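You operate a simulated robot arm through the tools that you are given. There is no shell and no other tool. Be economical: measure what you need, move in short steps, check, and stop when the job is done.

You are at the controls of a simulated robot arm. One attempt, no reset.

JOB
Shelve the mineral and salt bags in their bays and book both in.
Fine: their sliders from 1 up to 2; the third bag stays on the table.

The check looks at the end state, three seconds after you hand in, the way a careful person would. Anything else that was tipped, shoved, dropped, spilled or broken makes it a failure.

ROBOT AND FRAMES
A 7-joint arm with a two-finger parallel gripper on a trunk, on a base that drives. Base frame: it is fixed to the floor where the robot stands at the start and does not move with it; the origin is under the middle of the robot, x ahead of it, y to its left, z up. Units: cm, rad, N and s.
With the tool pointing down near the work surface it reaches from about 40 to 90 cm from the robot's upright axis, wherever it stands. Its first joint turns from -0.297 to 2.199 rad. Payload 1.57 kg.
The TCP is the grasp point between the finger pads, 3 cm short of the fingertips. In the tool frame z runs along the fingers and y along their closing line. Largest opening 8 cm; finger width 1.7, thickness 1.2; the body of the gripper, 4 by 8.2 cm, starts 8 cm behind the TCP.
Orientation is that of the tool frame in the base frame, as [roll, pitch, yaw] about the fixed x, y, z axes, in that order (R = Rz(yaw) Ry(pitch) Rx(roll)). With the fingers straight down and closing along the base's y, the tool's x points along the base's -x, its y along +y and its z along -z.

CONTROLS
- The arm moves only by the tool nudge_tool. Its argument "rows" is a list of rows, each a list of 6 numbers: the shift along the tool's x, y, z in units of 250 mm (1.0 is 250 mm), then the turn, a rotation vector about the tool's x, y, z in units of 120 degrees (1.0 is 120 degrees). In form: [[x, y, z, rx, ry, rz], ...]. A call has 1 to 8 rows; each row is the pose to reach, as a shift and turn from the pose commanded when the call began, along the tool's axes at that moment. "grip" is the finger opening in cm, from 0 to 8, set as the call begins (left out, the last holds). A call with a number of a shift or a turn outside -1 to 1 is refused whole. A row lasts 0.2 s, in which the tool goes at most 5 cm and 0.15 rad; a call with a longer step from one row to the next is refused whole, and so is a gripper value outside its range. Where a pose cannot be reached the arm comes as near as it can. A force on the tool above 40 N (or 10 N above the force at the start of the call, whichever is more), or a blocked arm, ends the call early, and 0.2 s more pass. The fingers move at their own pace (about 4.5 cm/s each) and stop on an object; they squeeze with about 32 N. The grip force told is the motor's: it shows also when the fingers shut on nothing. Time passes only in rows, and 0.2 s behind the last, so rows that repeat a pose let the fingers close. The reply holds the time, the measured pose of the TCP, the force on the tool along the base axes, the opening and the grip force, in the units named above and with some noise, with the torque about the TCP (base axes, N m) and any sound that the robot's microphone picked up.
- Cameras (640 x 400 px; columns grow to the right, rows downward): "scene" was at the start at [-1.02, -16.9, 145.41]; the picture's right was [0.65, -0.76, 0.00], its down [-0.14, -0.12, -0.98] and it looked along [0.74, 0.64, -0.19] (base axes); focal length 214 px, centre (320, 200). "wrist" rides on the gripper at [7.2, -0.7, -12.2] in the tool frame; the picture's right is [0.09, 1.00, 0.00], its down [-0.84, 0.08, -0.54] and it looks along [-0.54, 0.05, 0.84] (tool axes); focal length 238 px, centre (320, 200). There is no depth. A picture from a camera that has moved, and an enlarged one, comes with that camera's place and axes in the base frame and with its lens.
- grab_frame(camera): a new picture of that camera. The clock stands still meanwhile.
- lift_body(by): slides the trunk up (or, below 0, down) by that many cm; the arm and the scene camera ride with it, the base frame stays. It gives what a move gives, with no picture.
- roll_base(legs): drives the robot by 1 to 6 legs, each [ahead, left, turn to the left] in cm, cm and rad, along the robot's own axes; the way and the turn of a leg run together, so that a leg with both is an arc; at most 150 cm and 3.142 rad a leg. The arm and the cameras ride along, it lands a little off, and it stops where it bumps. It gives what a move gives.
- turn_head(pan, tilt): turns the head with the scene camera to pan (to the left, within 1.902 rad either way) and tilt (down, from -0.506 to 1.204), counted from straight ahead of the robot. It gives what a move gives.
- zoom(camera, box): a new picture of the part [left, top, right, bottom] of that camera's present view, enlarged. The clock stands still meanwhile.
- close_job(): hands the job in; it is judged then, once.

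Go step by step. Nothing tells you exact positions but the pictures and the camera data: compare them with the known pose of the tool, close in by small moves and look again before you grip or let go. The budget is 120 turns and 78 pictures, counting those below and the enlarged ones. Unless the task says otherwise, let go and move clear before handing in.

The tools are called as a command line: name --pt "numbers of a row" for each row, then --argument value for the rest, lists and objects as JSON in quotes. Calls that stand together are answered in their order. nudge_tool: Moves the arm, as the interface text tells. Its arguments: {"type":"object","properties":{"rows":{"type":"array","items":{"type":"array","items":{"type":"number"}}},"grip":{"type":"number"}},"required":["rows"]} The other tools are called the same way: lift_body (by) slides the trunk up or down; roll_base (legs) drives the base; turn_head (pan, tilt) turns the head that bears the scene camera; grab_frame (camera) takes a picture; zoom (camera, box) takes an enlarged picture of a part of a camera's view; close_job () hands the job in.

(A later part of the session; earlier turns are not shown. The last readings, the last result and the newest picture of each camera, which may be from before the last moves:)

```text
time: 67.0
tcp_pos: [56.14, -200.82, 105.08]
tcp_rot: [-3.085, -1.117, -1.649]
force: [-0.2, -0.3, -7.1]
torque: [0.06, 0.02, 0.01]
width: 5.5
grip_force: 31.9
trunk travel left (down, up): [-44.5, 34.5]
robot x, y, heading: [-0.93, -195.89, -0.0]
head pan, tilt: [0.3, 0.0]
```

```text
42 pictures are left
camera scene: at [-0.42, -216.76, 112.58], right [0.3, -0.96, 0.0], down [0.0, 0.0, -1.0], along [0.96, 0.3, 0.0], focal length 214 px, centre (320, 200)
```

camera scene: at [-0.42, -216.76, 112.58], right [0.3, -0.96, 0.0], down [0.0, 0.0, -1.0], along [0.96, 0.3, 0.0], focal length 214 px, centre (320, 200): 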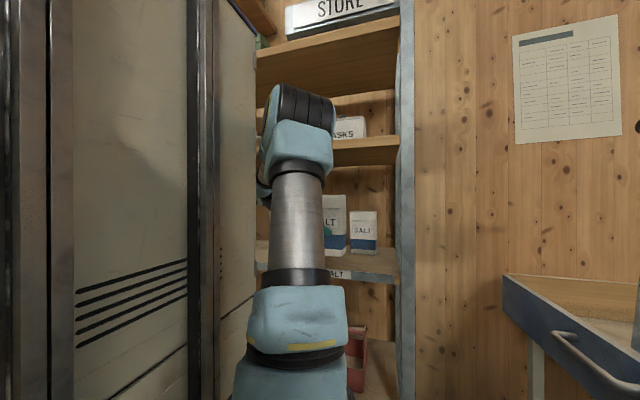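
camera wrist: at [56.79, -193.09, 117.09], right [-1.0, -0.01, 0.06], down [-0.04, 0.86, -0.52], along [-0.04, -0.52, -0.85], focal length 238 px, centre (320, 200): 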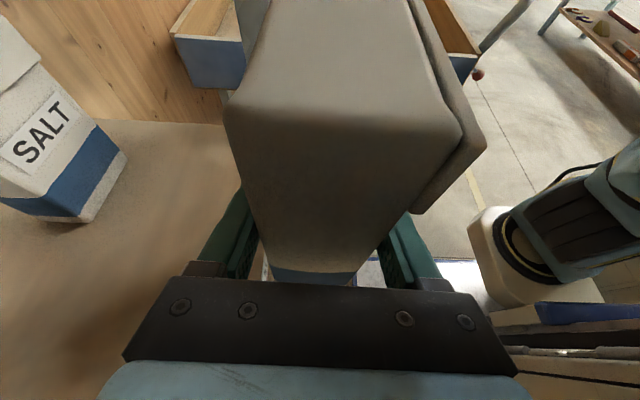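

roll_base --legs '[[11, 0, 0]]'

grab_frame --camera "scene"

lift_body --by -1.8

```text
time: 68.2
tcp_pos: [66.99, -200.89, 105.17]
tcp_rot: [-3.085, -1.116, -1.65]
force: [-0.2, 0.1, -7.7]
torque: [0.06, -0.01, -0.01]
width: 5.48
grip_force: 32.0
trunk travel left (down, up): [-44.5, 34.5]
robot x, y, heading: [9.26, -196.39, -0.001]
head pan, tilt: [0.3, 0.0]
```

```text
41 pictures are left
camera scene: at [10.44, -216.76, 112.56], right [0.29, -0.96, 0.0], down [0.0, 0.0, -1.0], along [0.96, 0.29, 0.0], focal length 214 px, centre (320, 200)
```

scene: 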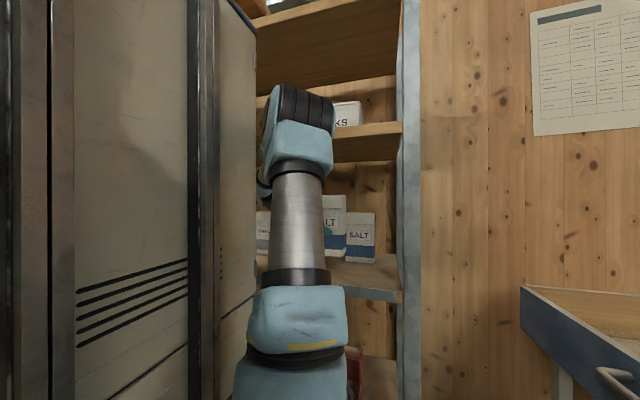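

```text
time: 68.8
tcp_pos: [67.07, -200.85, 103.15]
tcp_rot: [-3.089, -1.117, -1.65]
force: [-0.7, 0.3, -7.3]
torque: [0.04, 0.01, 0.02]
width: 5.48
grip_force: 32.1
trunk travel left (down, up): [-42.7, 36.3]
robot x, y, heading: [10.0, -196.37, -0.005]
head pan, tilt: [0.3, 0.0]
```

lift_body --by -0.7

zoom --camera "scene" --box '[250, 180, 410, 320]'

```text
time: 69.4
tcp_pos: [67.0, -200.88, 102.67]
tcp_rot: [-3.086, -1.116, -1.651]
force: [-0.1, 1.4, -6.9]
torque: [0.03, 0.0, 0.0]
width: 5.48
grip_force: 31.9
trunk travel left (down, up): [-42.0, 37.0]
robot x, y, heading: [9.63, -195.96, -0.001]
head pan, tilt: [0.3, 0.0]
```

```text
2.86 times, centred on (330, 250) of scene
camera zoom: at [10.4, -216.77, 110.07], right [0.29, -0.96, 0.0], down [0.0, 0.0, -1.0], along [0.96, 0.29, 0.0], focal length 613 px, centre (291, 57)
```

zoom: 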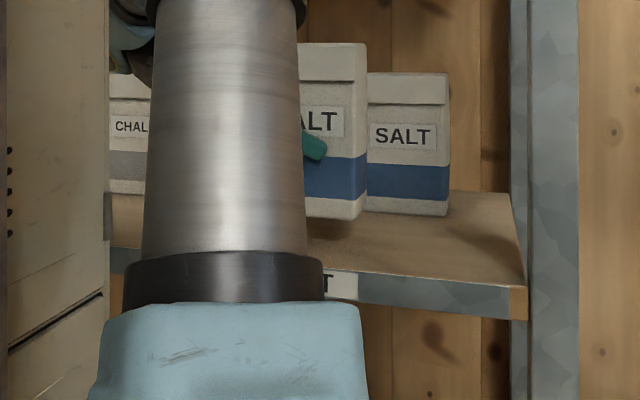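

Bag bottom still ~2.5 cm above the board; lowering in small steps watching force.

lift_body --by -1.3

lift_body --by -0.6

lift_body --by -0.5

```text
time: 70.0
tcp_pos: [66.97, -201.04, 101.19]
tcp_rot: [-3.088, -1.119, -1.647]
force: [-0.4, -0.5, -7.3]
torque: [0.04, -0.03, 0.0]
width: 5.48
grip_force: 31.9
trunk travel left (down, up): [-40.7, 38.3]
robot x, y, heading: [9.46, -196.02, -0.001]
head pan, tilt: [0.3, 0.0]
```

```text
time: 70.5
tcp_pos: [67.06, -200.84, 100.56]
tcp_rot: [-3.086, -1.114, -1.649]
force: [-0.5, 0.8, -7.7]
torque: [0.07, 0.01, 0.0]
width: 5.49
grip_force: 32.0
trunk travel left (down, up): [-40.1, 38.9]
robot x, y, heading: [9.75, -196.33, -0.001]
head pan, tilt: [0.3, 0.0]
```

```text
time: 71.1
tcp_pos: [67.1, -200.97, 100.18]
tcp_rot: [-3.087, -1.114, -1.65]
force: [0.3, -0.1, -7.0]
torque: [0.07, 0.02, 0.0]
width: 5.48
grip_force: 32.0
trunk travel left (down, up): [-39.6, 39.4]
robot x, y, heading: [9.75, -196.14, -0.001]
head pan, tilt: [0.3, 0.0]
```

lift_body --by -0.5

zoom --camera "scene" --box '[250, 180, 410, 320]'

```text
time: 71.6
tcp_pos: [67.12, -200.94, 99.66]
tcp_rot: [-3.085, -1.116, -1.648]
force: [-0.1, 0.0, -6.9]
torque: [0.02, -0.02, -0.01]
width: 5.49
grip_force: 32.1
trunk travel left (down, up): [-39.1, 39.9]
robot x, y, heading: [10.09, -196.37, -0.006]
head pan, tilt: [0.3, 0.0]
```

```text
2.86 times, centred on (330, 250) of scene
camera zoom: at [10.4, -216.78, 107.15], right [0.29, -0.96, 0.0], down [0.0, 0.0, -1.0], along [0.96, 0.29, 0.0], focal length 613 px, centre (291, 57)
```

zoom: 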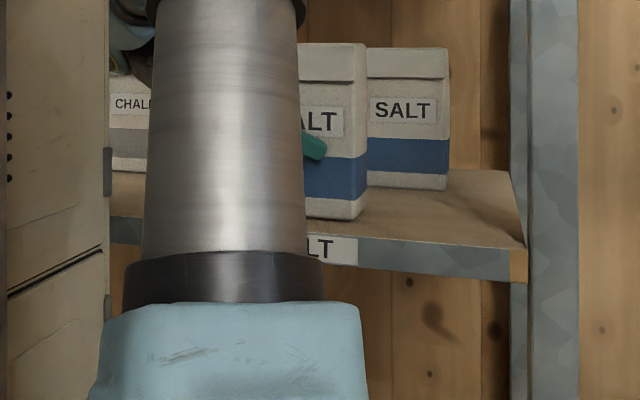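

lift_body --by -0.5

lift_body --by -0.4

```text
time: 72.2
tcp_pos: [67.05, -200.9, 99.39]
tcp_rot: [-3.081, -1.118, -1.657]
force: [0.7, 9.9, 18.8]
torque: [-0.73, 0.72, -0.3]
width: 5.47
grip_force: 31.7
trunk travel left (down, up): [-38.6, 40.4]
robot x, y, heading: [9.73, -196.23, -0.007]
head pan, tilt: [0.3, 0.0]
```

```text
time: 72.7
tcp_pos: [66.99, -201.04, 98.96]
tcp_rot: [-3.076, -1.116, -1.659]
force: [6.9, -1.3, 27.5]
torque: [0.32, 0.4, 0.2]
width: 5.52
grip_force: 31.6
trunk travel left (down, up): [-38.2, 40.8]
robot x, y, heading: [10.03, -196.21, 0.001]
head pan, tilt: [0.3, 0.0]
```

Contact. Ease up slightly and release.

lift_body --by 0.3

nudge_tool --pt "0 0 0 0 0 0" --pt "0 0 0 0 0 0" --pt "0 0 0 0 0 0" --pt "0 0 0 0 0 0" --grip 8

grab_frame --camera "wrist"

```text
time: 73.2
tcp_pos: [67.04, -200.96, 98.81]
tcp_rot: [-3.096, -1.116, -1.64]
force: [0.2, -3.3, 2.2]
torque: [-0.76, 0.26, 0.1]
width: 5.48
grip_force: 31.7
trunk travel left (down, up): [-38.5, 40.5]
robot x, y, heading: [9.45, -196.51, -0.005]
head pan, tilt: [0.3, 0.0]
```

```text
time: 74.2
tcp_pos: [67.05, -200.73, 99.03]
tcp_rot: [-3.09, -1.117, -1.649]
force: [0.5, -0.2, 0.1]
torque: [0.0, 0.01, 0.0]
width: 8.02
grip_force: 0.1
trunk travel left (down, up): [-38.5, 40.5]
robot x, y, heading: [9.57, -195.83, 0.001]
head pan, tilt: [0.3, 0.0]
```

```text
38 pictures are left
camera wrist: at [67.73, -193.17, 111.01], right [-1.0, -0.01, 0.06], down [-0.04, 0.86, -0.52], along [-0.05, -0.52, -0.85], focal length 238 px, centre (320, 200)
```

wrist: 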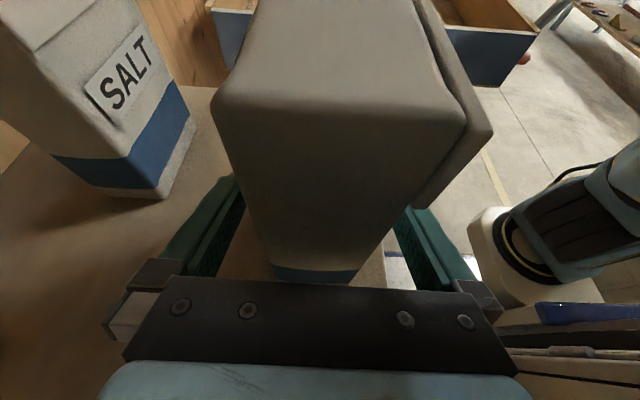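

Salt stands free in its bay. I withdraw by driving left along the finger direction, then back away.

roll_base --legs '[[0.8, 11, 0]]'

roll_base --legs '[[-33, 0, 0]]'

turn_head --pan -0.1 --tilt 0.2

grab_frame --camera "scene"

```text
time: 75.4
tcp_pos: [67.94, -189.77, 99.14]
tcp_rot: [-3.088, -1.117, -1.649]
force: [-0.3, 0.0, 0.2]
torque: [-0.01, 0.05, 0.0]
width: 8.0
grip_force: 0.1
trunk travel left (down, up): [-38.5, 40.5]
robot x, y, heading: [10.7, -185.36, -0.002]
head pan, tilt: [0.3, 0.0]
```

```text
time: 77.6
tcp_pos: [35.16, -189.73, 99.26]
tcp_rot: [-3.083, -1.117, -1.652]
force: [0.5, 0.1, 0.1]
torque: [0.01, 0.02, 0.02]
width: 7.97
grip_force: 0.1
trunk travel left (down, up): [-38.5, 40.5]
robot x, y, heading: [-22.3, -185.23, -0.007]
head pan, tilt: [0.3, 0.0]
```

```text
time: 78.4
tcp_pos: [35.08, -189.8, 99.09]
tcp_rot: [-3.088, -1.116, -1.653]
force: [-0.2, 0.3, -0.3]
torque: [-0.03, -0.04, 0.02]
width: 8.03
grip_force: 0.0
trunk travel left (down, up): [-38.5, 40.5]
robot x, y, heading: [-22.59, -184.96, -0.005]
head pan, tilt: [-0.099, 0.201]
```

```text
37 pictures are left
camera scene: at [-20.91, -209.12, 104.74], right [-0.1, -0.99, 0.0], down [-0.2, 0.02, -0.98], along [0.97, -0.1, -0.2], focal length 214 px, centre (320, 200)
```

scene: 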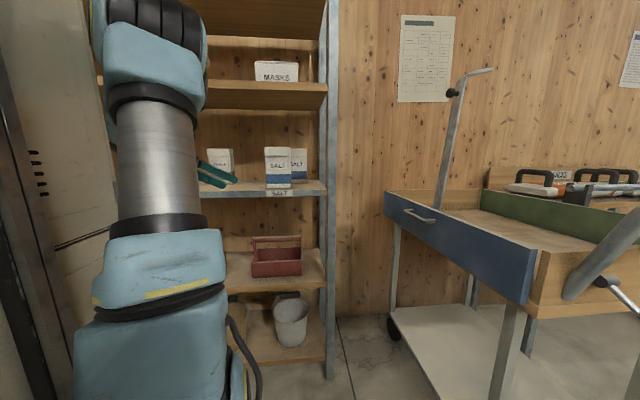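

Salt is shelved well. Next drive back left, viewing the MINERAL bay on the way.

roll_base --legs '[[0, 68, 0.005]]'

grab_frame --camera "scene"

lift_body --by 14

roll_base --legs '[[0, 60, 0], [0, 51, 0]]'

```text
time: 82.2
tcp_pos: [35.02, -121.12, 99.05]
tcp_rot: [-3.086, -1.118, -1.646]
force: [0.0, 1.1, 0.4]
torque: [-0.04, -0.04, 0.03]
width: 7.99
grip_force: 0.1
trunk travel left (down, up): [-38.5, 40.5]
robot x, y, heading: [-22.22, -117.21, 0.004]
head pan, tilt: [-0.099, 0.201]
```

```text
36 pictures are left
camera scene: at [-20.79, -140.8, 104.74], right [-0.09, -1.0, 0.0], down [-0.2, 0.02, -0.98], along [0.98, -0.09, -0.2], focal length 214 px, centre (320, 200)
```

scene: 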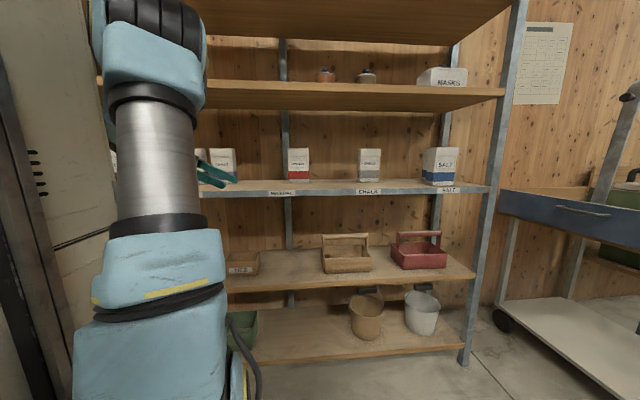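

```text
time: 83.9
tcp_pos: [35.08, -121.09, 113.17]
tcp_rot: [-3.084, -1.116, -1.65]
force: [1.0, 0.1, 0.0]
torque: [-0.02, -0.01, -0.01]
width: 7.99
grip_force: 0.0
trunk travel left (down, up): [-52.5, 26.5]
robot x, y, heading: [-22.32, -116.19, -0.001]
head pan, tilt: [-0.099, 0.201]
```

```text
time: 89.9
tcp_pos: [34.38, -9.59, 113.08]
tcp_rot: [-3.085, -1.116, -1.644]
force: [0.3, 0.0, 0.6]
torque: [0.0, 0.01, 0.02]
width: 8.0
grip_force: 0.0
trunk travel left (down, up): [-52.5, 26.5]
robot x, y, heading: [-22.86, -5.7, 0.007]
head pan, tilt: [-0.099, 0.201]
```

roll_base --legs '[[25.3, 0, -0.006]]'

grab_frame --camera "wrist"

```text
time: 91.7
tcp_pos: [59.56, -9.77, 112.95]
tcp_rot: [-3.086, -1.117, -1.649]
force: [-0.3, -0.2, -0.4]
torque: [0.02, -0.03, 0.0]
width: 8.0
grip_force: 0.1
trunk travel left (down, up): [-52.5, 26.5]
robot x, y, heading: [2.08, -5.07, -0.0]
head pan, tilt: [-0.099, 0.201]
```

```text
35 pictures are left
camera wrist: at [60.19, -2.1, 125.08], right [-1.0, -0.01, 0.06], down [-0.04, 0.86, -0.52], along [-0.04, -0.52, -0.85], focal length 238 px, centre (320, 200)
```

wrist: 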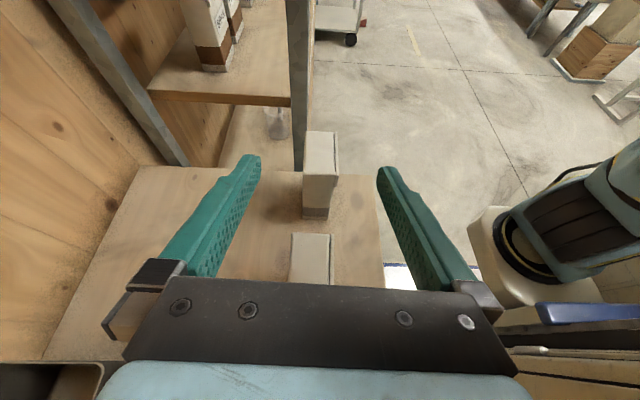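

Mineral's centre is about (59.9,-10.6), yaw ≈0. I turn the tool 4.3° to match and view again.

nudge_tool --pt "0 0 0 0.016 0 -0.008" --pt "0 0 0 0.032 -0.001 -0.0155"

```text
time: 92.3
tcp_pos: [60.19, -10.2, 112.65]
tcp_rot: [-3.107, -1.119, -1.565]
force: [-0.4, -0.6, -0.7]
torque: [0.0, 0.0, -0.01]
width: 8.01
grip_force: 0.1
trunk travel left (down, up): [-52.5, 26.5]
robot x, y, heading: [2.14, -4.92, 0.005]
head pan, tilt: [-0.099, 0.201]
```

roll_base --legs '[[-0.3, 1.0, 0]]'

lift_body --by -13.5

grab_frame --camera "wrist"

```text
time: 93.0
tcp_pos: [59.72, -9.24, 112.59]
tcp_rot: [-3.104, -1.12, -1.567]
force: [-0.2, 0.5, -0.1]
torque: [-0.01, -0.01, 0.0]
width: 7.98
grip_force: 0.1
trunk travel left (down, up): [-52.5, 26.5]
robot x, y, heading: [1.98, -4.55, 0.002]
head pan, tilt: [-0.099, 0.201]
```

```text
time: 94.7
tcp_pos: [59.35, -9.61, 99.18]
tcp_rot: [-3.101, -1.116, -1.579]
force: [-0.1, -0.5, -0.3]
torque: [0.01, 0.01, -0.01]
width: 7.99
grip_force: 0.2
trunk travel left (down, up): [-39.0, 40.0]
robot x, y, heading: [2.12, -4.33, 0.006]
head pan, tilt: [-0.099, 0.201]
```

```text
34 pictures are left
camera wrist: at [59.63, -1.86, 111.24], right [-1.0, -0.07, 0.06], down [-0.09, 0.85, -0.52], along [-0.02, -0.52, -0.85], focal length 238 px, centre (320, 200)
```

wrist: 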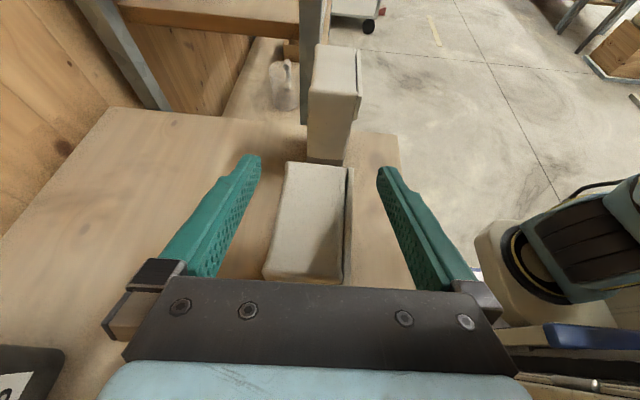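

lift_body --by -9

grab_frame --camera "wrist"

```text
time: 95.9
tcp_pos: [59.41, -9.69, 90.28]
tcp_rot: [-3.101, -1.12, -1.58]
force: [0.1, 0.3, 0.3]
torque: [0.01, 0.01, 0.03]
width: 8.0
grip_force: 0.0
trunk travel left (down, up): [-30.0, 49.0]
robot x, y, heading: [1.79, -4.14, 0.002]
head pan, tilt: [-0.099, 0.201]
```

```text
33 pictures are left
camera wrist: at [59.64, -1.88, 102.22], right [-1.0, -0.07, 0.06], down [-0.09, 0.85, -0.52], along [-0.02, -0.52, -0.85], focal length 238 px, centre (320, 200)
```

wrist: 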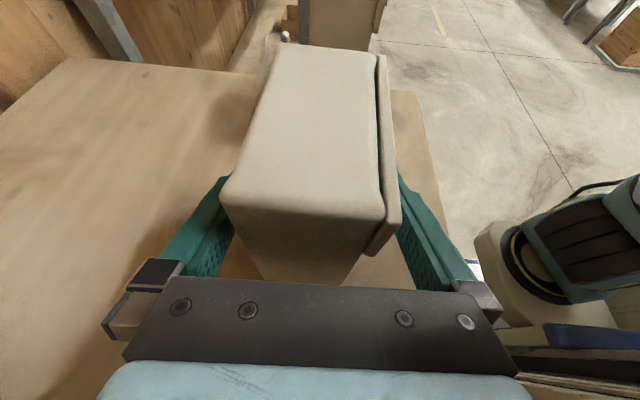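

Well straddled. Lower 3 cm more and close.

lift_body --by -3

nudge_tool --pt "0 0 0 0 0 0" --pt "0 0 0 0 0 0" --pt "0 0 0 0 0 0" --pt "0 0 0 0 0 0" --grip 3

lift_body --by 12

grab_frame --camera "wrist"

```text
time: 96.7
tcp_pos: [59.42, -9.63, 87.29]
tcp_rot: [-3.1, -1.119, -1.58]
force: [-1.0, -0.1, 0.2]
torque: [-0.02, -0.04, 0.02]
width: 8.0
grip_force: 0.1
trunk travel left (down, up): [-27.0, 52.0]
robot x, y, heading: [1.75, -4.32, 0.002]
head pan, tilt: [-0.099, 0.201]
```

```text
time: 97.7
tcp_pos: [59.41, -9.6, 87.28]
tcp_rot: [-3.102, -1.118, -1.578]
force: [-1.0, -1.8, 0.0]
torque: [0.08, 0.11, 0.11]
width: 5.51
grip_force: 31.8
trunk travel left (down, up): [-27.0, 52.0]
robot x, y, heading: [1.68, -4.22, 0.004]
head pan, tilt: [-0.099, 0.201]
```

```text
time: 99.2
tcp_pos: [59.69, -9.49, 99.34]
tcp_rot: [-3.102, -1.116, -1.576]
force: [-0.3, -0.2, -7.0]
torque: [0.01, 0.02, -0.01]
width: 5.51
grip_force: 32.3
trunk travel left (down, up): [-39.0, 40.0]
robot x, y, heading: [1.86, -4.29, 0.006]
head pan, tilt: [-0.099, 0.201]
```

```text
32 pictures are left
camera wrist: at [59.87, -1.73, 111.26], right [-1.0, -0.07, 0.07], down [-0.09, 0.85, -0.52], along [-0.02, -0.52, -0.85], focal length 238 px, centre (320, 200)
```

wrist: 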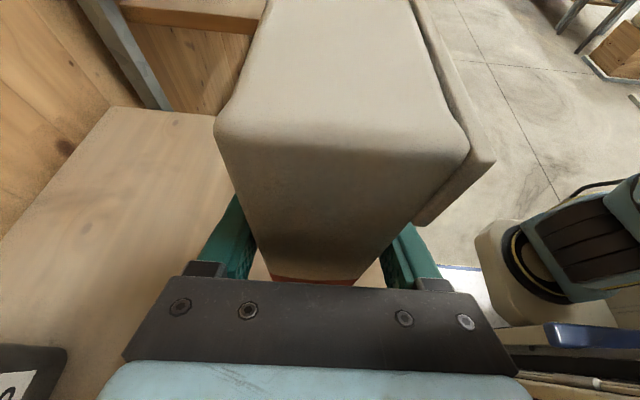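

Mineral is held. Back out, raise, drive right to the MINERAL bay.

roll_base --legs '[[-25, 0, -0.004]]'

lift_body --by 5.7

roll_base --legs '[[0, -62, 0], [0, -61, 0.008]]'

turn_head --pan 0.3 --tilt 0.0

grab_frame --camera "scene"

```text
time: 101.0
tcp_pos: [34.46, -9.8, 99.26]
tcp_rot: [-3.099, -1.117, -1.586]
force: [-0.3, 0.0, -6.8]
torque: [-0.01, -0.01, 0.0]
width: 5.48
grip_force: 32.4
trunk travel left (down, up): [-39.0, 40.0]
robot x, y, heading: [-23.51, -4.08, -0.003]
head pan, tilt: [-0.099, 0.201]
```

```text
time: 102.0
tcp_pos: [34.48, -9.92, 105.17]
tcp_rot: [-3.096, -1.118, -1.59]
force: [-0.6, 0.2, -7.0]
torque: [0.0, -0.02, -0.04]
width: 5.49
grip_force: 32.2
trunk travel left (down, up): [-44.7, 34.3]
robot x, y, heading: [-22.96, -3.8, -0.007]
head pan, tilt: [-0.099, 0.201]
```

```text
time: 108.5
tcp_pos: [33.63, -133.02, 104.98]
tcp_rot: [-3.097, -1.119, -1.588]
force: [0.3, 0.4, -7.2]
torque: [-0.03, 0.0, 0.0]
width: 5.48
grip_force: 32.0
trunk travel left (down, up): [-44.7, 34.3]
robot x, y, heading: [-23.8, -127.03, -0.01]
head pan, tilt: [-0.099, 0.201]
```

```text
time: 109.3
tcp_pos: [33.77, -132.96, 105.07]
tcp_rot: [-3.097, -1.118, -1.593]
force: [0.3, 1.6, -7.0]
torque: [-0.03, 0.0, -0.01]
width: 5.5
grip_force: 32.1
trunk travel left (down, up): [-44.7, 34.3]
robot x, y, heading: [-23.7, -126.99, -0.008]
head pan, tilt: [0.3, 0.0]
```

```text
31 pictures are left
camera scene: at [-23.37, -147.86, 112.77], right [0.29, -0.96, 0.0], down [0.0, 0.0, -1.0], along [0.96, 0.29, 0.0], focal length 214 px, centre (320, 200)
```

scene: 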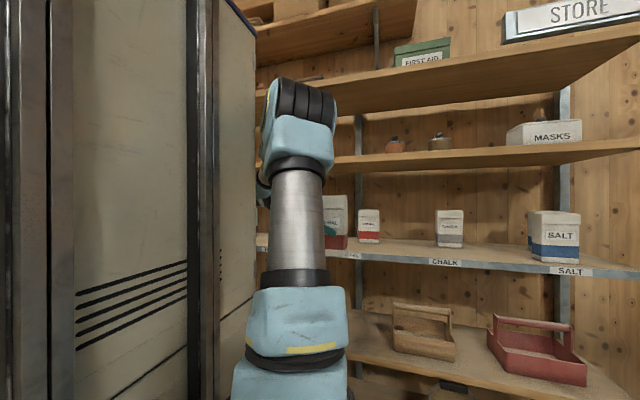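

roll_base --legs '[[22, 0, 0.008]]'

grab_frame --camera "wrist"

```text
time: 111.0
tcp_pos: [55.97, -132.61, 104.98]
tcp_rot: [-3.098, -1.117, -1.583]
force: [-0.6, -0.3, -7.2]
torque: [0.01, -0.01, 0.02]
width: 5.47
grip_force: 31.6
trunk travel left (down, up): [-44.7, 34.3]
robot x, y, heading: [-1.65, -127.09, 0.004]
head pan, tilt: [0.3, 0.0]
```

```text
30 pictures are left
camera wrist: at [56.17, -124.83, 116.99], right [-1.0, -0.07, 0.06], down [-0.09, 0.85, -0.52], along [-0.02, -0.52, -0.85], focal length 238 px, centre (320, 200)
```

wrist: 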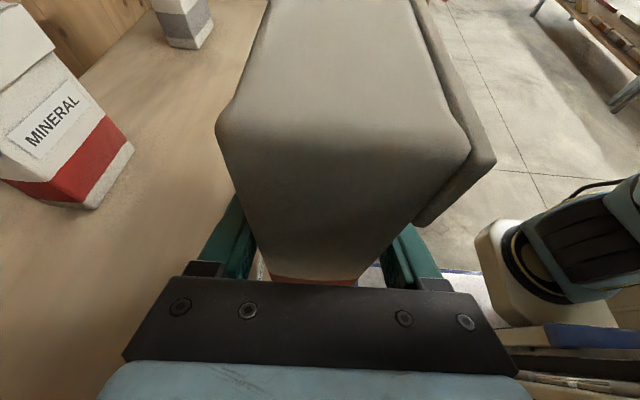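

roll_base --legs '[[11, 0, 0]]'

lift_body --by -5

lift_body --by -0.4

lift_body --by -0.4

```text
time: 112.2
tcp_pos: [67.09, -132.6, 105.03]
tcp_rot: [-3.097, -1.118, -1.582]
force: [-0.5, 0.0, -6.7]
torque: [0.01, -0.02, 0.04]
width: 5.49
grip_force: 32.3
trunk travel left (down, up): [-44.7, 34.3]
robot x, y, heading: [9.18, -126.91, 0.003]
head pan, tilt: [0.3, 0.0]
```

```text
time: 113.2
tcp_pos: [66.87, -132.61, 99.87]
tcp_rot: [-3.101, -1.122, -1.583]
force: [0.2, -0.1, -6.7]
torque: [0.01, 0.02, 0.02]
width: 5.48
grip_force: 32.1
trunk travel left (down, up): [-39.7, 39.3]
robot x, y, heading: [9.28, -127.42, 0.004]
head pan, tilt: [0.3, 0.0]
```

```text
time: 113.7
tcp_pos: [66.94, -132.61, 99.8]
tcp_rot: [-3.096, -1.117, -1.588]
force: [0.0, -0.1, -6.5]
torque: [0.01, -0.01, -0.02]
width: 5.49
grip_force: 32.0
trunk travel left (down, up): [-39.3, 39.7]
robot x, y, heading: [9.34, -127.37, 0.002]
head pan, tilt: [0.3, 0.0]
```

```text
time: 114.2
tcp_pos: [66.97, -132.72, 99.45]
tcp_rot: [-3.096, -1.121, -1.59]
force: [0.9, 2.0, 12.3]
torque: [1.02, 0.45, -0.06]
width: 5.5
grip_force: 32.1
trunk travel left (down, up): [-38.9, 40.1]
robot x, y, heading: [9.39, -127.21, 0.0]
head pan, tilt: [0.3, 0.0]
```

Touching the shelf; release.

nudge_tool --pt "0 0 0 0 0 0" --pt "0 0 0 0 0 0" --pt "0 0 0 0 0 0" --pt "0 0 0 0 0 0" --grip 8

grab_frame --camera "wrist"

```text
time: 115.2
tcp_pos: [66.84, -132.57, 99.31]
tcp_rot: [-3.099, -1.118, -1.587]
force: [0.4, 0.1, -0.4]
torque: [0.0, -0.02, 0.01]
width: 8.0
grip_force: 0.1
trunk travel left (down, up): [-38.9, 40.1]
robot x, y, heading: [9.39, -127.5, 0.009]
head pan, tilt: [0.3, 0.0]
```

```text
29 pictures are left
camera wrist: at [67.16, -124.93, 111.2], right [-1.0, -0.06, 0.06], down [-0.09, 0.85, -0.52], along [-0.02, -0.52, -0.85], focal length 238 px, centre (320, 200)
```

wrist: 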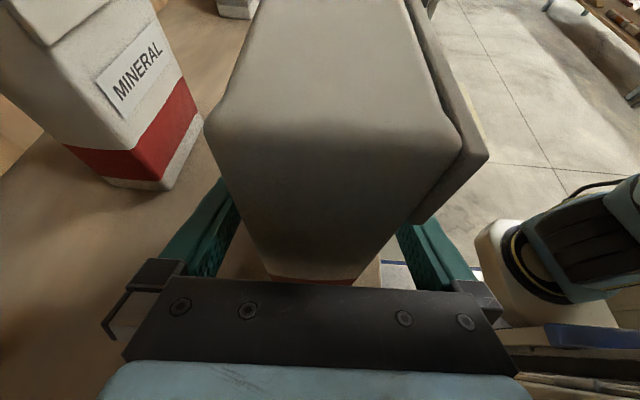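

roll_base --legs '[[0.2, 11, 0]]'

roll_base --legs '[[-33, 0, 0]]'

turn_head --pan -0.1 --tilt 0.2

grab_frame --camera "scene"

```text
time: 116.4
tcp_pos: [67.01, -121.53, 99.15]
tcp_rot: [-3.097, -1.119, -1.585]
force: [0.5, 0.5, -1.3]
torque: [0.0, 0.01, 0.03]
width: 7.98
grip_force: 0.1
trunk travel left (down, up): [-38.9, 40.1]
robot x, y, heading: [9.41, -116.27, 0.002]
head pan, tilt: [0.3, 0.0]
```

```text
time: 118.6
tcp_pos: [34.09, -121.65, 99.21]
tcp_rot: [-3.099, -1.119, -1.581]
force: [-0.3, -0.2, -0.6]
torque: [0.0, -0.02, 0.01]
width: 8.0
grip_force: 0.0
trunk travel left (down, up): [-38.9, 40.1]
robot x, y, heading: [-23.38, -116.49, 0.004]
head pan, tilt: [0.3, 0.0]
```

```text
time: 119.5
tcp_pos: [34.13, -121.59, 99.3]
tcp_rot: [-3.096, -1.12, -1.584]
force: [0.5, 0.3, -0.3]
torque: [-0.01, 0.0, -0.04]
width: 8.0
grip_force: 0.0
trunk travel left (down, up): [-38.9, 40.1]
robot x, y, heading: [-23.61, -116.56, 0.005]
head pan, tilt: [-0.099, 0.201]
```

```text
28 pictures are left
camera scene: at [-22.09, -140.56, 105.13], right [-0.09, -1.0, 0.0], down [-0.2, 0.02, -0.98], along [0.98, -0.09, -0.2], focal length 214 px, centre (320, 200)
```

scene: 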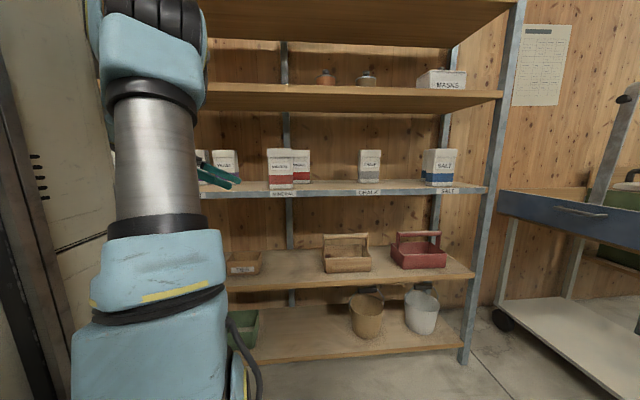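

Both bags stand in their bays. Now the booking board on the left wall (y≈77, near x≈20, z 95–135). I turn the robot to face +y to see the way there.

roll_base --legs '[[-10, 0, 0], [0, 0, 1.566]]'

turn_head --pan -0.1 --tilt 0.15

lift_body --by 25

grab_frame --camera "scene"

```text
time: 124.4
tcp_pos: [-28.61, -59.09, 99.19]
tcp_rot: [-3.1, -1.121, -0.008]
force: [0.8, -0.9, -1.1]
torque: [0.04, 0.04, -0.03]
width: 7.98
grip_force: 0.1
trunk travel left (down, up): [-38.9, 40.1]
robot x, y, heading: [-33.45, -116.32, 1.582]
head pan, tilt: [-0.099, 0.201]
```

```text
time: 125.1
tcp_pos: [-28.63, -58.95, 99.11]
tcp_rot: [-3.102, -1.121, -0.007]
force: [0.3, -0.8, 0.6]
torque: [0.03, 0.04, -0.02]
width: 8.01
grip_force: 0.0
trunk travel left (down, up): [-38.9, 40.1]
robot x, y, heading: [-33.4, -116.78, 1.581]
head pan, tilt: [-0.099, 0.15]
```

```text
time: 127.7
tcp_pos: [-28.77, -58.83, 124.31]
tcp_rot: [-3.098, -1.12, -0.01]
force: [-0.6, 0.5, -0.3]
torque: [-0.03, 0.03, 0.01]
width: 8.0
grip_force: 0.0
trunk travel left (down, up): [-63.9, 15.1]
robot x, y, heading: [-33.1, -116.68, 1.585]
head pan, tilt: [-0.099, 0.15]
```

```text
27 pictures are left
camera scene: at [-9.48, -114.87, 130.65], right [1.0, -0.09, 0.0], down [-0.01, -0.15, -0.99], along [0.09, 0.98, -0.15], focal length 214 px, centre (320, 200)
```

scene: 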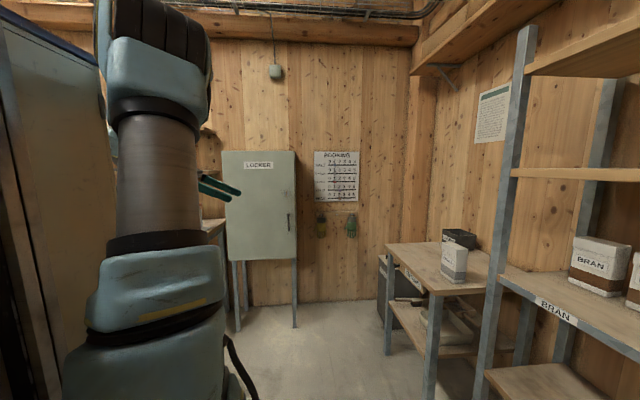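

zoom --camera "scene" --box '[290, 140, 380, 245]'

```text
3.81 times, centred on (335, 192) of scene
camera zoom: at [-9.48, -114.87, 130.65], right [1.0, -0.09, 0.0], down [-0.01, -0.15, -0.99], along [0.09, 0.98, -0.15], focal length 817 px, centre (263, 229)
```

zoom: 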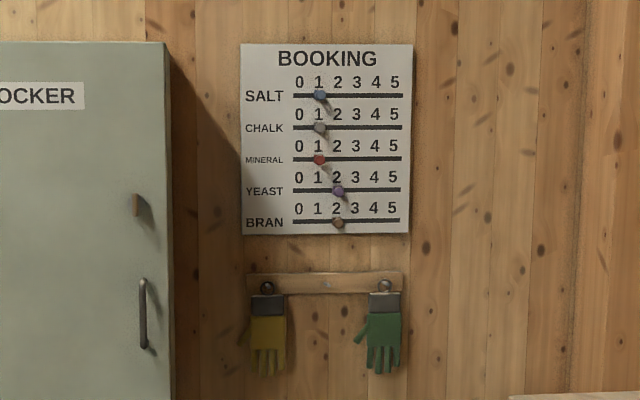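

The locker stands left of the board; salt and mineral knobs (both at 1) are at about x 20.5, y 72, z 133 and 118. I drive to in front of the board, keeping clear of table and locker, then yaw the tool to point at the wall.

roll_base --legs '[[0, -38, -0.011], [70, 0, 0]]'

nudge_tool --pt "0 0 0 0.0635 0 -0.03" --pt "0 0 0 0.127 0 -0.061" --pt "0 0 0 0.19 0 -0.0914" --pt "0 0 0 0.254 0 -0.122" --pt "0 0 0 0.317 0 -0.152" --pt "0 0 0 0.38 0 -0.183" --pt "0 0 0 0.443 0 -0.213" --pt "0 0 0 0.506 0 -0.243"

```text
time: 133.5
tcp_pos: [10.6, 11.38, 124.22]
tcp_rot: [-3.101, -1.12, -0.019]
force: [0.0, -0.1, 0.8]
torque: [0.01, 0.0, 0.01]
width: 8.0
grip_force: 0.0
trunk travel left (down, up): [-63.9, 15.1]
robot x, y, heading: [5.22, -46.25, 1.573]
head pan, tilt: [-0.099, 0.15]
```

```text
time: 135.5
tcp_pos: [13.2, 12.08, 123.37]
tcp_rot: [-3.118, -1.119, 1.123]
force: [-0.8, 1.1, 0.3]
torque: [0.02, 0.0, 0.02]
width: 8.0
grip_force: 0.1
trunk travel left (down, up): [-63.9, 15.1]
robot x, y, heading: [4.71, -46.13, 1.571]
head pan, tilt: [-0.099, 0.15]
stopped in row 8: the arm was blocked; the commanded pose is now the measured one
```

Rotation got blocked close in; I extend the tool forward 20 cm first and then finish the yaw.

nudge_tool --pt "0.063 -0.07 0.13 0 0 0" --pt "0.126 -0.14 0.26 0 0 0" --pt "0.188 -0.209 0.389 0 0 0" --pt "0.251 -0.278 0.518 0 0 0" --pt "0.314 -0.348 0.648 0 0 0"

nudge_tool --pt "0 0 0 0.0635 0 -0.03" --pt "0 0 0 0.127 0 -0.061" --pt "0 0 0 0.193 0 -0.093"

grab_frame --camera "scene"

```text
time: 136.7
tcp_pos: [11.06, 31.47, 124.21]
tcp_rot: [-3.121, -1.129, 1.143]
force: [-0.4, 0.2, 0.4]
torque: [-0.04, -0.01, 0.03]
width: 8.0
grip_force: 0.1
trunk travel left (down, up): [-63.9, 15.1]
robot x, y, heading: [4.63, -46.61, 1.57]
head pan, tilt: [-0.099, 0.15]
```

```text
refused: row 3 steps farther than a row can; nothing moved
```

```text
25 pictures are left
camera scene: at [28.8, -45.05, 130.65], right [0.99, -0.1, 0.0], down [-0.01, -0.15, -0.99], along [0.1, 0.98, -0.15], focal length 214 px, centre (320, 200)
```

scene: 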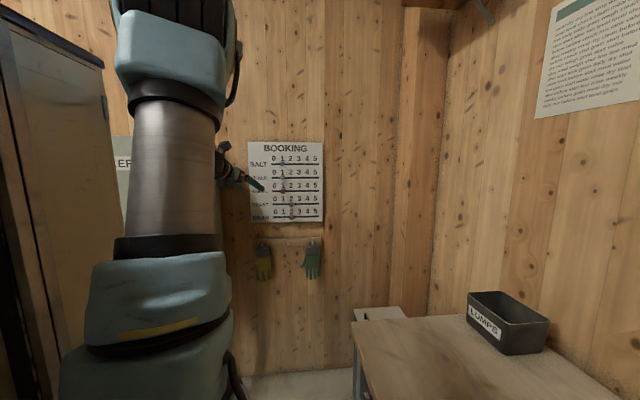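

nudge_tool --pt "0 0 0 0.0615 0 -0.03" --pt "0 0 0 0.123 0 -0.059" --pt "0 0 0 0.184 0 -0.088" --grip 4.5

grab_frame --camera "wrist"

zoom --camera "scene" --box '[210, 130, 340, 230]'

```text
time: 137.5
tcp_pos: [11.09, 31.6, 124.02]
tcp_rot: [-3.127, -1.132, 1.578]
force: [-1.0, -0.2, -0.2]
torque: [-0.03, -0.02, 0.0]
width: 4.48
grip_force: 0.0
trunk travel left (down, up): [-63.9, 15.1]
robot x, y, heading: [4.81, -46.3, 1.566]
head pan, tilt: [-0.099, 0.15]
```

```text
24 pictures are left
camera wrist: at [10.74, 23.49, 135.96], right [1.0, 0.06, 0.08], down [0.09, -0.84, -0.53], along [0.04, 0.53, -0.85], focal length 238 px, centre (320, 200)
```

wrist: 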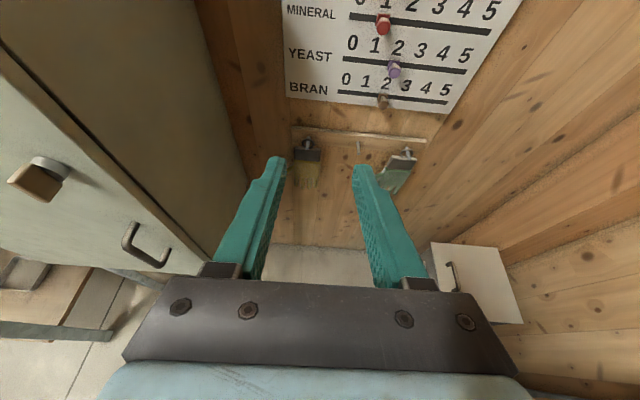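

```text
4.00 times, centred on (275, 180) of scene
camera zoom: at [28.77, -44.97, 130.65], right [0.99, -0.1, 0.0], down [-0.01, -0.15, -0.99], along [0.1, 0.98, -0.15], focal length 858 px, centre (500, 280)
```

zoom: 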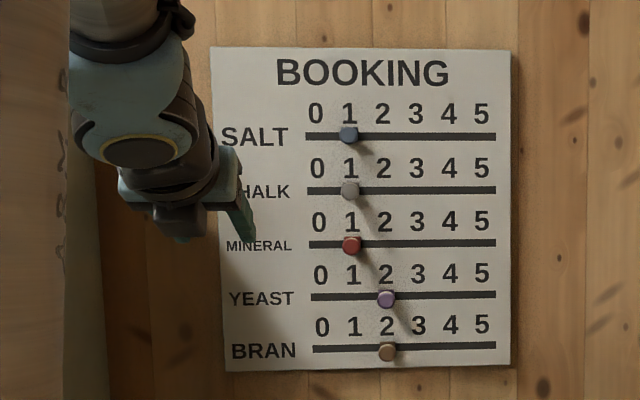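

I see the knobs clearly (about 2.4 cm wide, tick spacing ≈4.7 cm). I align laterally and in height with the mineral knob, then drive part way ahead.

nudge_tool --pt "0 0.13 0 0 0 0" --pt "0 0.26 0 0 0 0"

lift_body --by -5.7

roll_base --legs '[[0, -3, 0.004], [28, 0, 0]]'

grab_frame --camera "wrist"

grab_frame --camera "scene"

```text
time: 138.1
tcp_pos: [17.72, 31.63, 124.1]
tcp_rot: [-3.128, -1.131, 1.577]
force: [0.2, -0.3, -0.7]
torque: [-0.02, -0.03, -0.02]
width: 4.5
grip_force: 0.1
trunk travel left (down, up): [-63.9, 15.1]
robot x, y, heading: [5.06, -46.03, 1.569]
head pan, tilt: [-0.099, 0.15]
```

```text
time: 139.1
tcp_pos: [17.74, 31.73, 118.35]
tcp_rot: [-3.128, -1.132, 1.575]
force: [-0.4, 0.5, -0.7]
torque: [0.0, 0.04, 0.0]
width: 4.5
grip_force: 0.1
trunk travel left (down, up): [-58.2, 20.8]
robot x, y, heading: [5.04, -46.18, 1.572]
head pan, tilt: [-0.099, 0.15]
```

```text
time: 141.5
tcp_pos: [20.31, 59.93, 118.27]
tcp_rot: [-3.128, -1.134, 1.579]
force: [0.8, -0.4, 0.5]
torque: [0.02, 0.01, -0.01]
width: 4.49
grip_force: 0.1
trunk travel left (down, up): [-58.2, 20.8]
robot x, y, heading: [7.41, -18.15, 1.575]
head pan, tilt: [-0.099, 0.15]
```

```text
22 pictures are left
camera wrist: at [19.86, 51.8, 130.21], right [1.0, 0.06, 0.08], down [0.09, -0.84, -0.53], along [0.03, 0.53, -0.85], focal length 238 px, centre (320, 200)
```

wrist: 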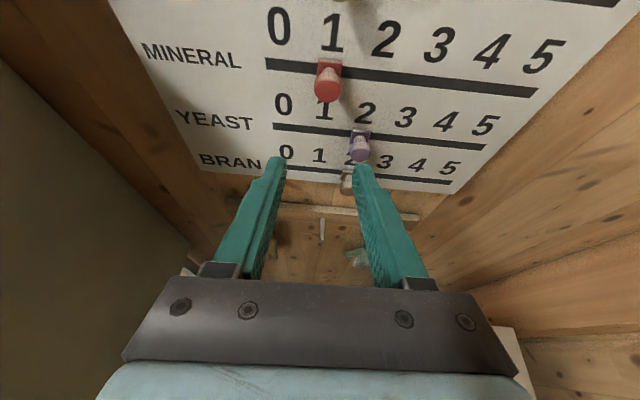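

```text
21 pictures are left
camera scene: at [31.67, -16.73, 124.95], right [1.0, -0.1, 0.0], down [-0.01, -0.15, -0.99], along [0.09, 0.98, -0.15], focal length 214 px, centre (320, 200)
```

scene: 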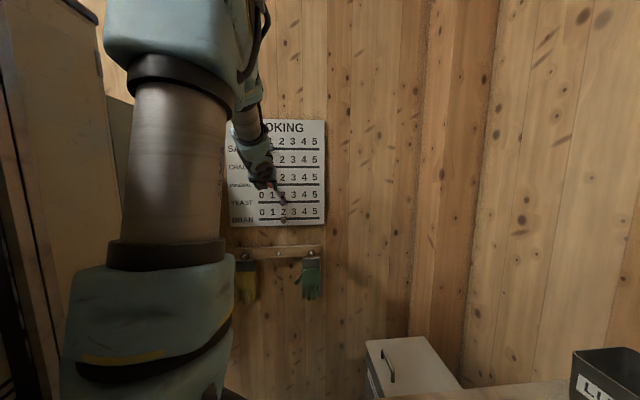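

Aligned with the red knob. Drive 10.7 cm further so the fingers straddle it.

roll_base --legs '[[7, 0, -0.003]]'

grab_frame --camera "wrist"

```text
time: 142.5
tcp_pos: [20.47, 66.91, 118.33]
tcp_rot: [-3.127, -1.132, 1.577]
force: [0.4, -0.2, -0.1]
torque: [0.01, -0.03, 0.01]
width: 4.5
grip_force: 0.0
trunk travel left (down, up): [-58.2, 20.8]
robot x, y, heading: [7.7, -10.73, 1.572]
head pan, tilt: [-0.099, 0.15]
```

```text
20 pictures are left
camera wrist: at [20.02, 58.75, 130.21], right [1.0, 0.06, 0.08], down [0.09, -0.84, -0.53], along [0.04, 0.53, -0.85], focal length 238 px, centre (320, 200)
```

wrist: 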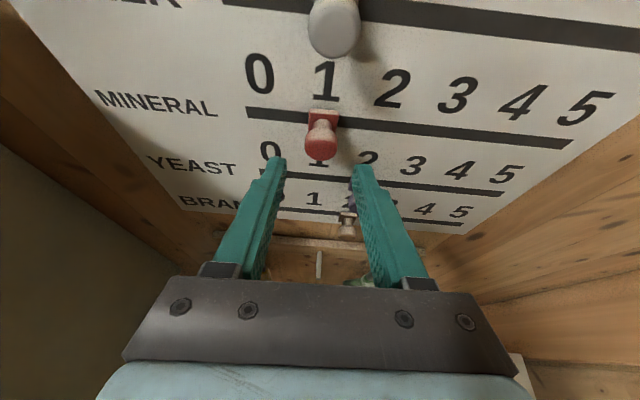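

roll_base --legs '[[3.3, 0, 0]]'

grab_frame --camera "wrist"

```text
time: 143.3
tcp_pos: [20.4, 70.11, 118.45]
tcp_rot: [-3.128, -1.132, 1.576]
force: [-0.6, 0.6, 0.1]
torque: [0.04, -0.03, 0.01]
width: 4.49
grip_force: 0.0
trunk travel left (down, up): [-58.2, 20.8]
robot x, y, heading: [7.48, -7.46, 1.571]
head pan, tilt: [-0.099, 0.15]
```

```text
19 pictures are left
camera wrist: at [20.01, 62.08, 130.21], right [1.0, 0.06, 0.08], down [0.09, -0.84, -0.53], along [0.04, 0.53, -0.85], focal length 238 px, centre (320, 200)
```

wrist: 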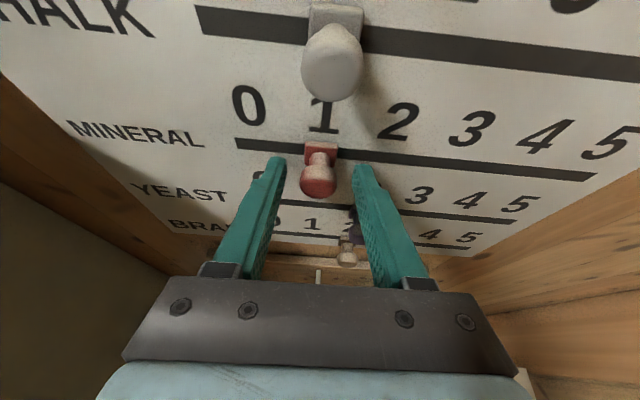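

The red knob head is between the fingertips. Close on it.

nudge_tool --pt "0 0 0 0 0 0" --pt "0 0 0 0 0 0" --pt "0 0 0 0 0 0" --grip 1

```text
time: 144.2
tcp_pos: [20.52, 70.16, 118.44]
tcp_rot: [-3.128, -1.134, 1.576]
force: [-0.5, -0.3, -0.1]
torque: [-0.03, -0.02, -0.29]
width: 2.24
grip_force: 27.6
trunk travel left (down, up): [-58.2, 20.8]
robot x, y, heading: [8.28, -7.67, 1.572]
head pan, tilt: [-0.099, 0.15]
```

nudge_tool --pt "0 0.045 0 0 0 0" --pt "0 0.09 0 0 0 0" --pt "0 0.135 0 0 0 0" --pt "0 0.184 0 0 0 0" --pt "0 0.184 0 0 0 0"

grab_frame --camera "wrist"

```text
time: 145.3
tcp_pos: [25.05, 70.14, 118.47]
tcp_rot: [-3.126, -1.132, 1.576]
force: [-0.3, -14.0, 0.3]
torque: [-0.25, 0.08, -0.42]
width: 2.2
grip_force: 34.5
trunk travel left (down, up): [-58.2, 20.8]
robot x, y, heading: [7.75, -7.85, 1.578]
head pan, tilt: [-0.099, 0.15]
```

```text
18 pictures are left
camera wrist: at [24.61, 62.07, 130.22], right [1.0, 0.06, 0.08], down [0.09, -0.84, -0.53], along [0.03, 0.53, -0.85], focal length 238 px, centre (320, 200)
```

wrist: 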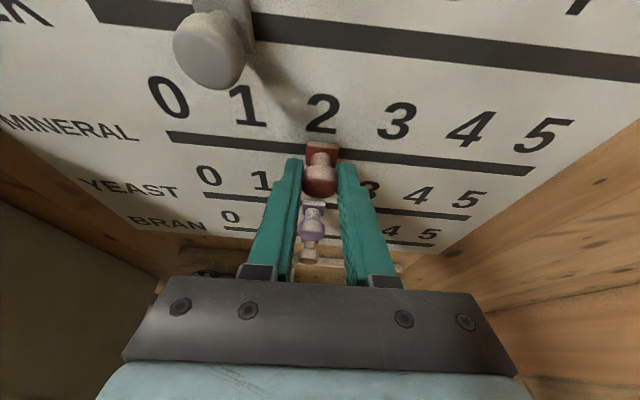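

Red slider sits right under "2". Release and back off.

nudge_tool --pt "0 0 0 0 0 0" --pt "0 0 0 0 0 0" --pt "0 0 0 0 0 0" --grip 4.5

roll_base --legs '[[-11, 0, 0]]'

lift_body --by 14.6

nudge_tool --pt "0 -0.09 0 0 0 0" --pt "0 -0.185 0 0 0 0"

grab_frame --camera "wrist"

```text
time: 146.2
tcp_pos: [25.03, 70.36, 118.39]
tcp_rot: [-3.127, -1.133, 1.576]
force: [0.0, 0.1, -0.1]
torque: [0.0, 0.02, -0.02]
width: 4.51
grip_force: 0.1
trunk travel left (down, up): [-58.2, 20.8]
robot x, y, heading: [7.91, -7.34, 1.571]
head pan, tilt: [-0.099, 0.15]
```

```text
time: 147.3
tcp_pos: [25.13, 59.16, 118.38]
tcp_rot: [-3.129, -1.133, 1.575]
force: [0.2, 0.2, 0.0]
torque: [-0.03, -0.01, 0.04]
width: 4.48
grip_force: 0.1
trunk travel left (down, up): [-58.2, 20.8]
robot x, y, heading: [8.1, -19.05, 1.571]
head pan, tilt: [-0.099, 0.15]
```

```text
time: 149.1
tcp_pos: [25.15, 59.07, 133.06]
tcp_rot: [-3.127, -1.132, 1.575]
force: [-0.6, 0.3, -0.5]
torque: [-0.04, -0.01, 0.0]
width: 4.52
grip_force: 0.0
trunk travel left (down, up): [-72.8, 6.2]
robot x, y, heading: [7.51, -18.66, 1.568]
head pan, tilt: [-0.099, 0.15]
```

```text
time: 149.7
tcp_pos: [20.6, 59.01, 132.9]
tcp_rot: [-3.128, -1.133, 1.577]
force: [1.0, -0.1, 0.0]
torque: [0.0, 0.01, 0.05]
width: 4.48
grip_force: 0.1
trunk travel left (down, up): [-72.8, 6.2]
robot x, y, heading: [7.61, -18.95, 1.573]
head pan, tilt: [-0.099, 0.15]
```

```text
17 pictures are left
camera wrist: at [20.19, 50.94, 144.8], right [1.0, 0.06, 0.08], down [0.09, -0.84, -0.53], along [0.04, 0.53, -0.85], focal length 238 px, centre (320, 200)
```

wrist: 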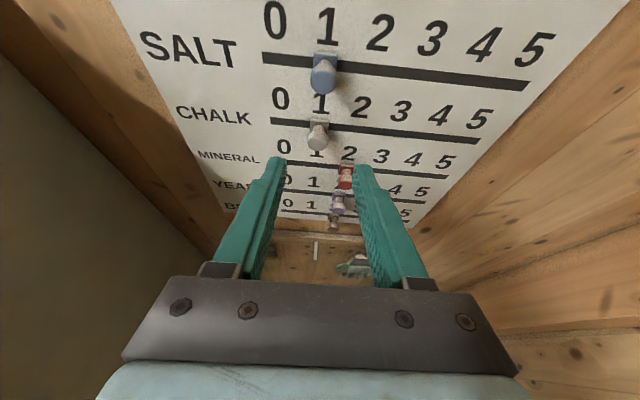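

roll_base --legs '[[8, 0, 0]]'

roll_base --legs '[[3.2, 0, 0]]'

grab_frame --camera "wrist"

```text
time: 150.7
tcp_pos: [20.57, 67.08, 132.99]
tcp_rot: [-3.128, -1.132, 1.575]
force: [0.1, 0.4, -0.8]
torque: [0.0, -0.01, 0.0]
width: 4.53
grip_force: 0.1
trunk travel left (down, up): [-72.8, 6.2]
robot x, y, heading: [8.03, -11.64, 1.569]
head pan, tilt: [-0.099, 0.15]
```

```text
time: 151.6
tcp_pos: [20.53, 70.29, 133.1]
tcp_rot: [-3.126, -1.131, 1.576]
force: [-0.3, 0.4, 0.6]
torque: [0.0, 0.01, 0.02]
width: 4.52
grip_force: 0.0
trunk travel left (down, up): [-72.8, 6.2]
robot x, y, heading: [7.75, -7.77, 1.566]
head pan, tilt: [-0.099, 0.15]
```

```text
16 pictures are left
camera wrist: at [20.13, 62.1, 144.82], right [1.0, 0.06, 0.08], down [0.09, -0.84, -0.53], along [0.04, 0.53, -0.85], focal length 238 px, centre (320, 200)
```

wrist: 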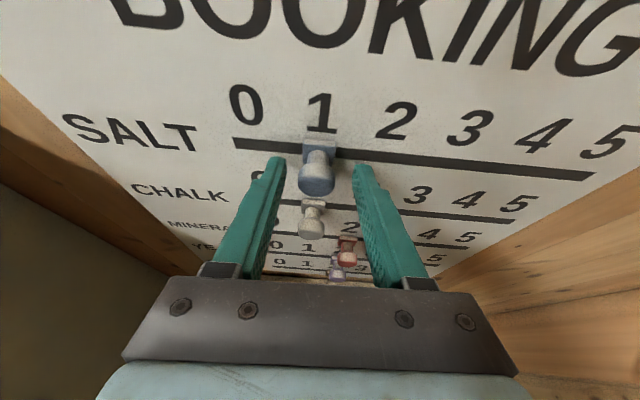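

nudge_tool --pt "0 0 0 0 0 0" --pt "0 0 0 0 0 0" --pt "0 0 0 0 0 0" --grip 1

nudge_tool --pt "0 0.045 0 0 0 0" --pt "0 0.09 0 0 0 0" --pt "0 0.135 0 0 0 0" --pt "0 0.186 0 0 0 0" --pt "0 0.186 0 0 0 0"

grab_frame --camera "wrist"

```text
time: 152.4
tcp_pos: [20.62, 70.19, 132.96]
tcp_rot: [-3.129, -1.131, 1.574]
force: [-0.9, -0.3, -0.7]
torque: [-0.08, -0.03, -0.19]
width: 2.21
grip_force: 28.0
trunk travel left (down, up): [-72.8, 6.2]
robot x, y, heading: [7.65, -7.74, 1.568]
head pan, tilt: [-0.099, 0.15]
```

```text
time: 153.6
tcp_pos: [25.33, 70.18, 132.98]
tcp_rot: [-3.129, -1.132, 1.576]
force: [-1.0, -7.7, 1.3]
torque: [-0.1, -0.01, -0.39]
width: 2.22
grip_force: 35.4
trunk travel left (down, up): [-72.8, 6.2]
robot x, y, heading: [7.95, -7.9, 1.569]
head pan, tilt: [-0.099, 0.15]
```

```text
15 pictures are left
camera wrist: at [24.78, 62.1, 144.8], right [1.0, 0.06, 0.08], down [0.09, -0.84, -0.53], along [0.04, 0.53, -0.85], focal length 238 px, centre (320, 200)
```

wrist: 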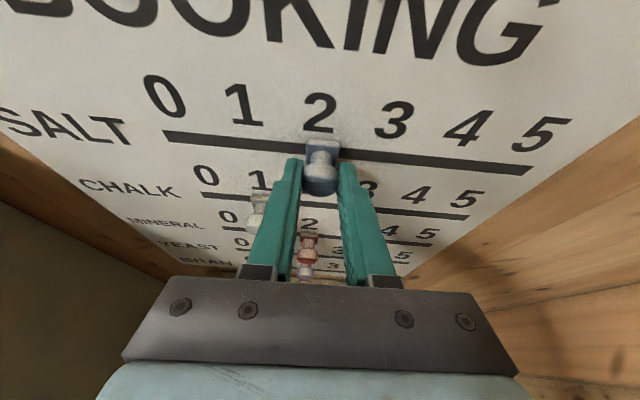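

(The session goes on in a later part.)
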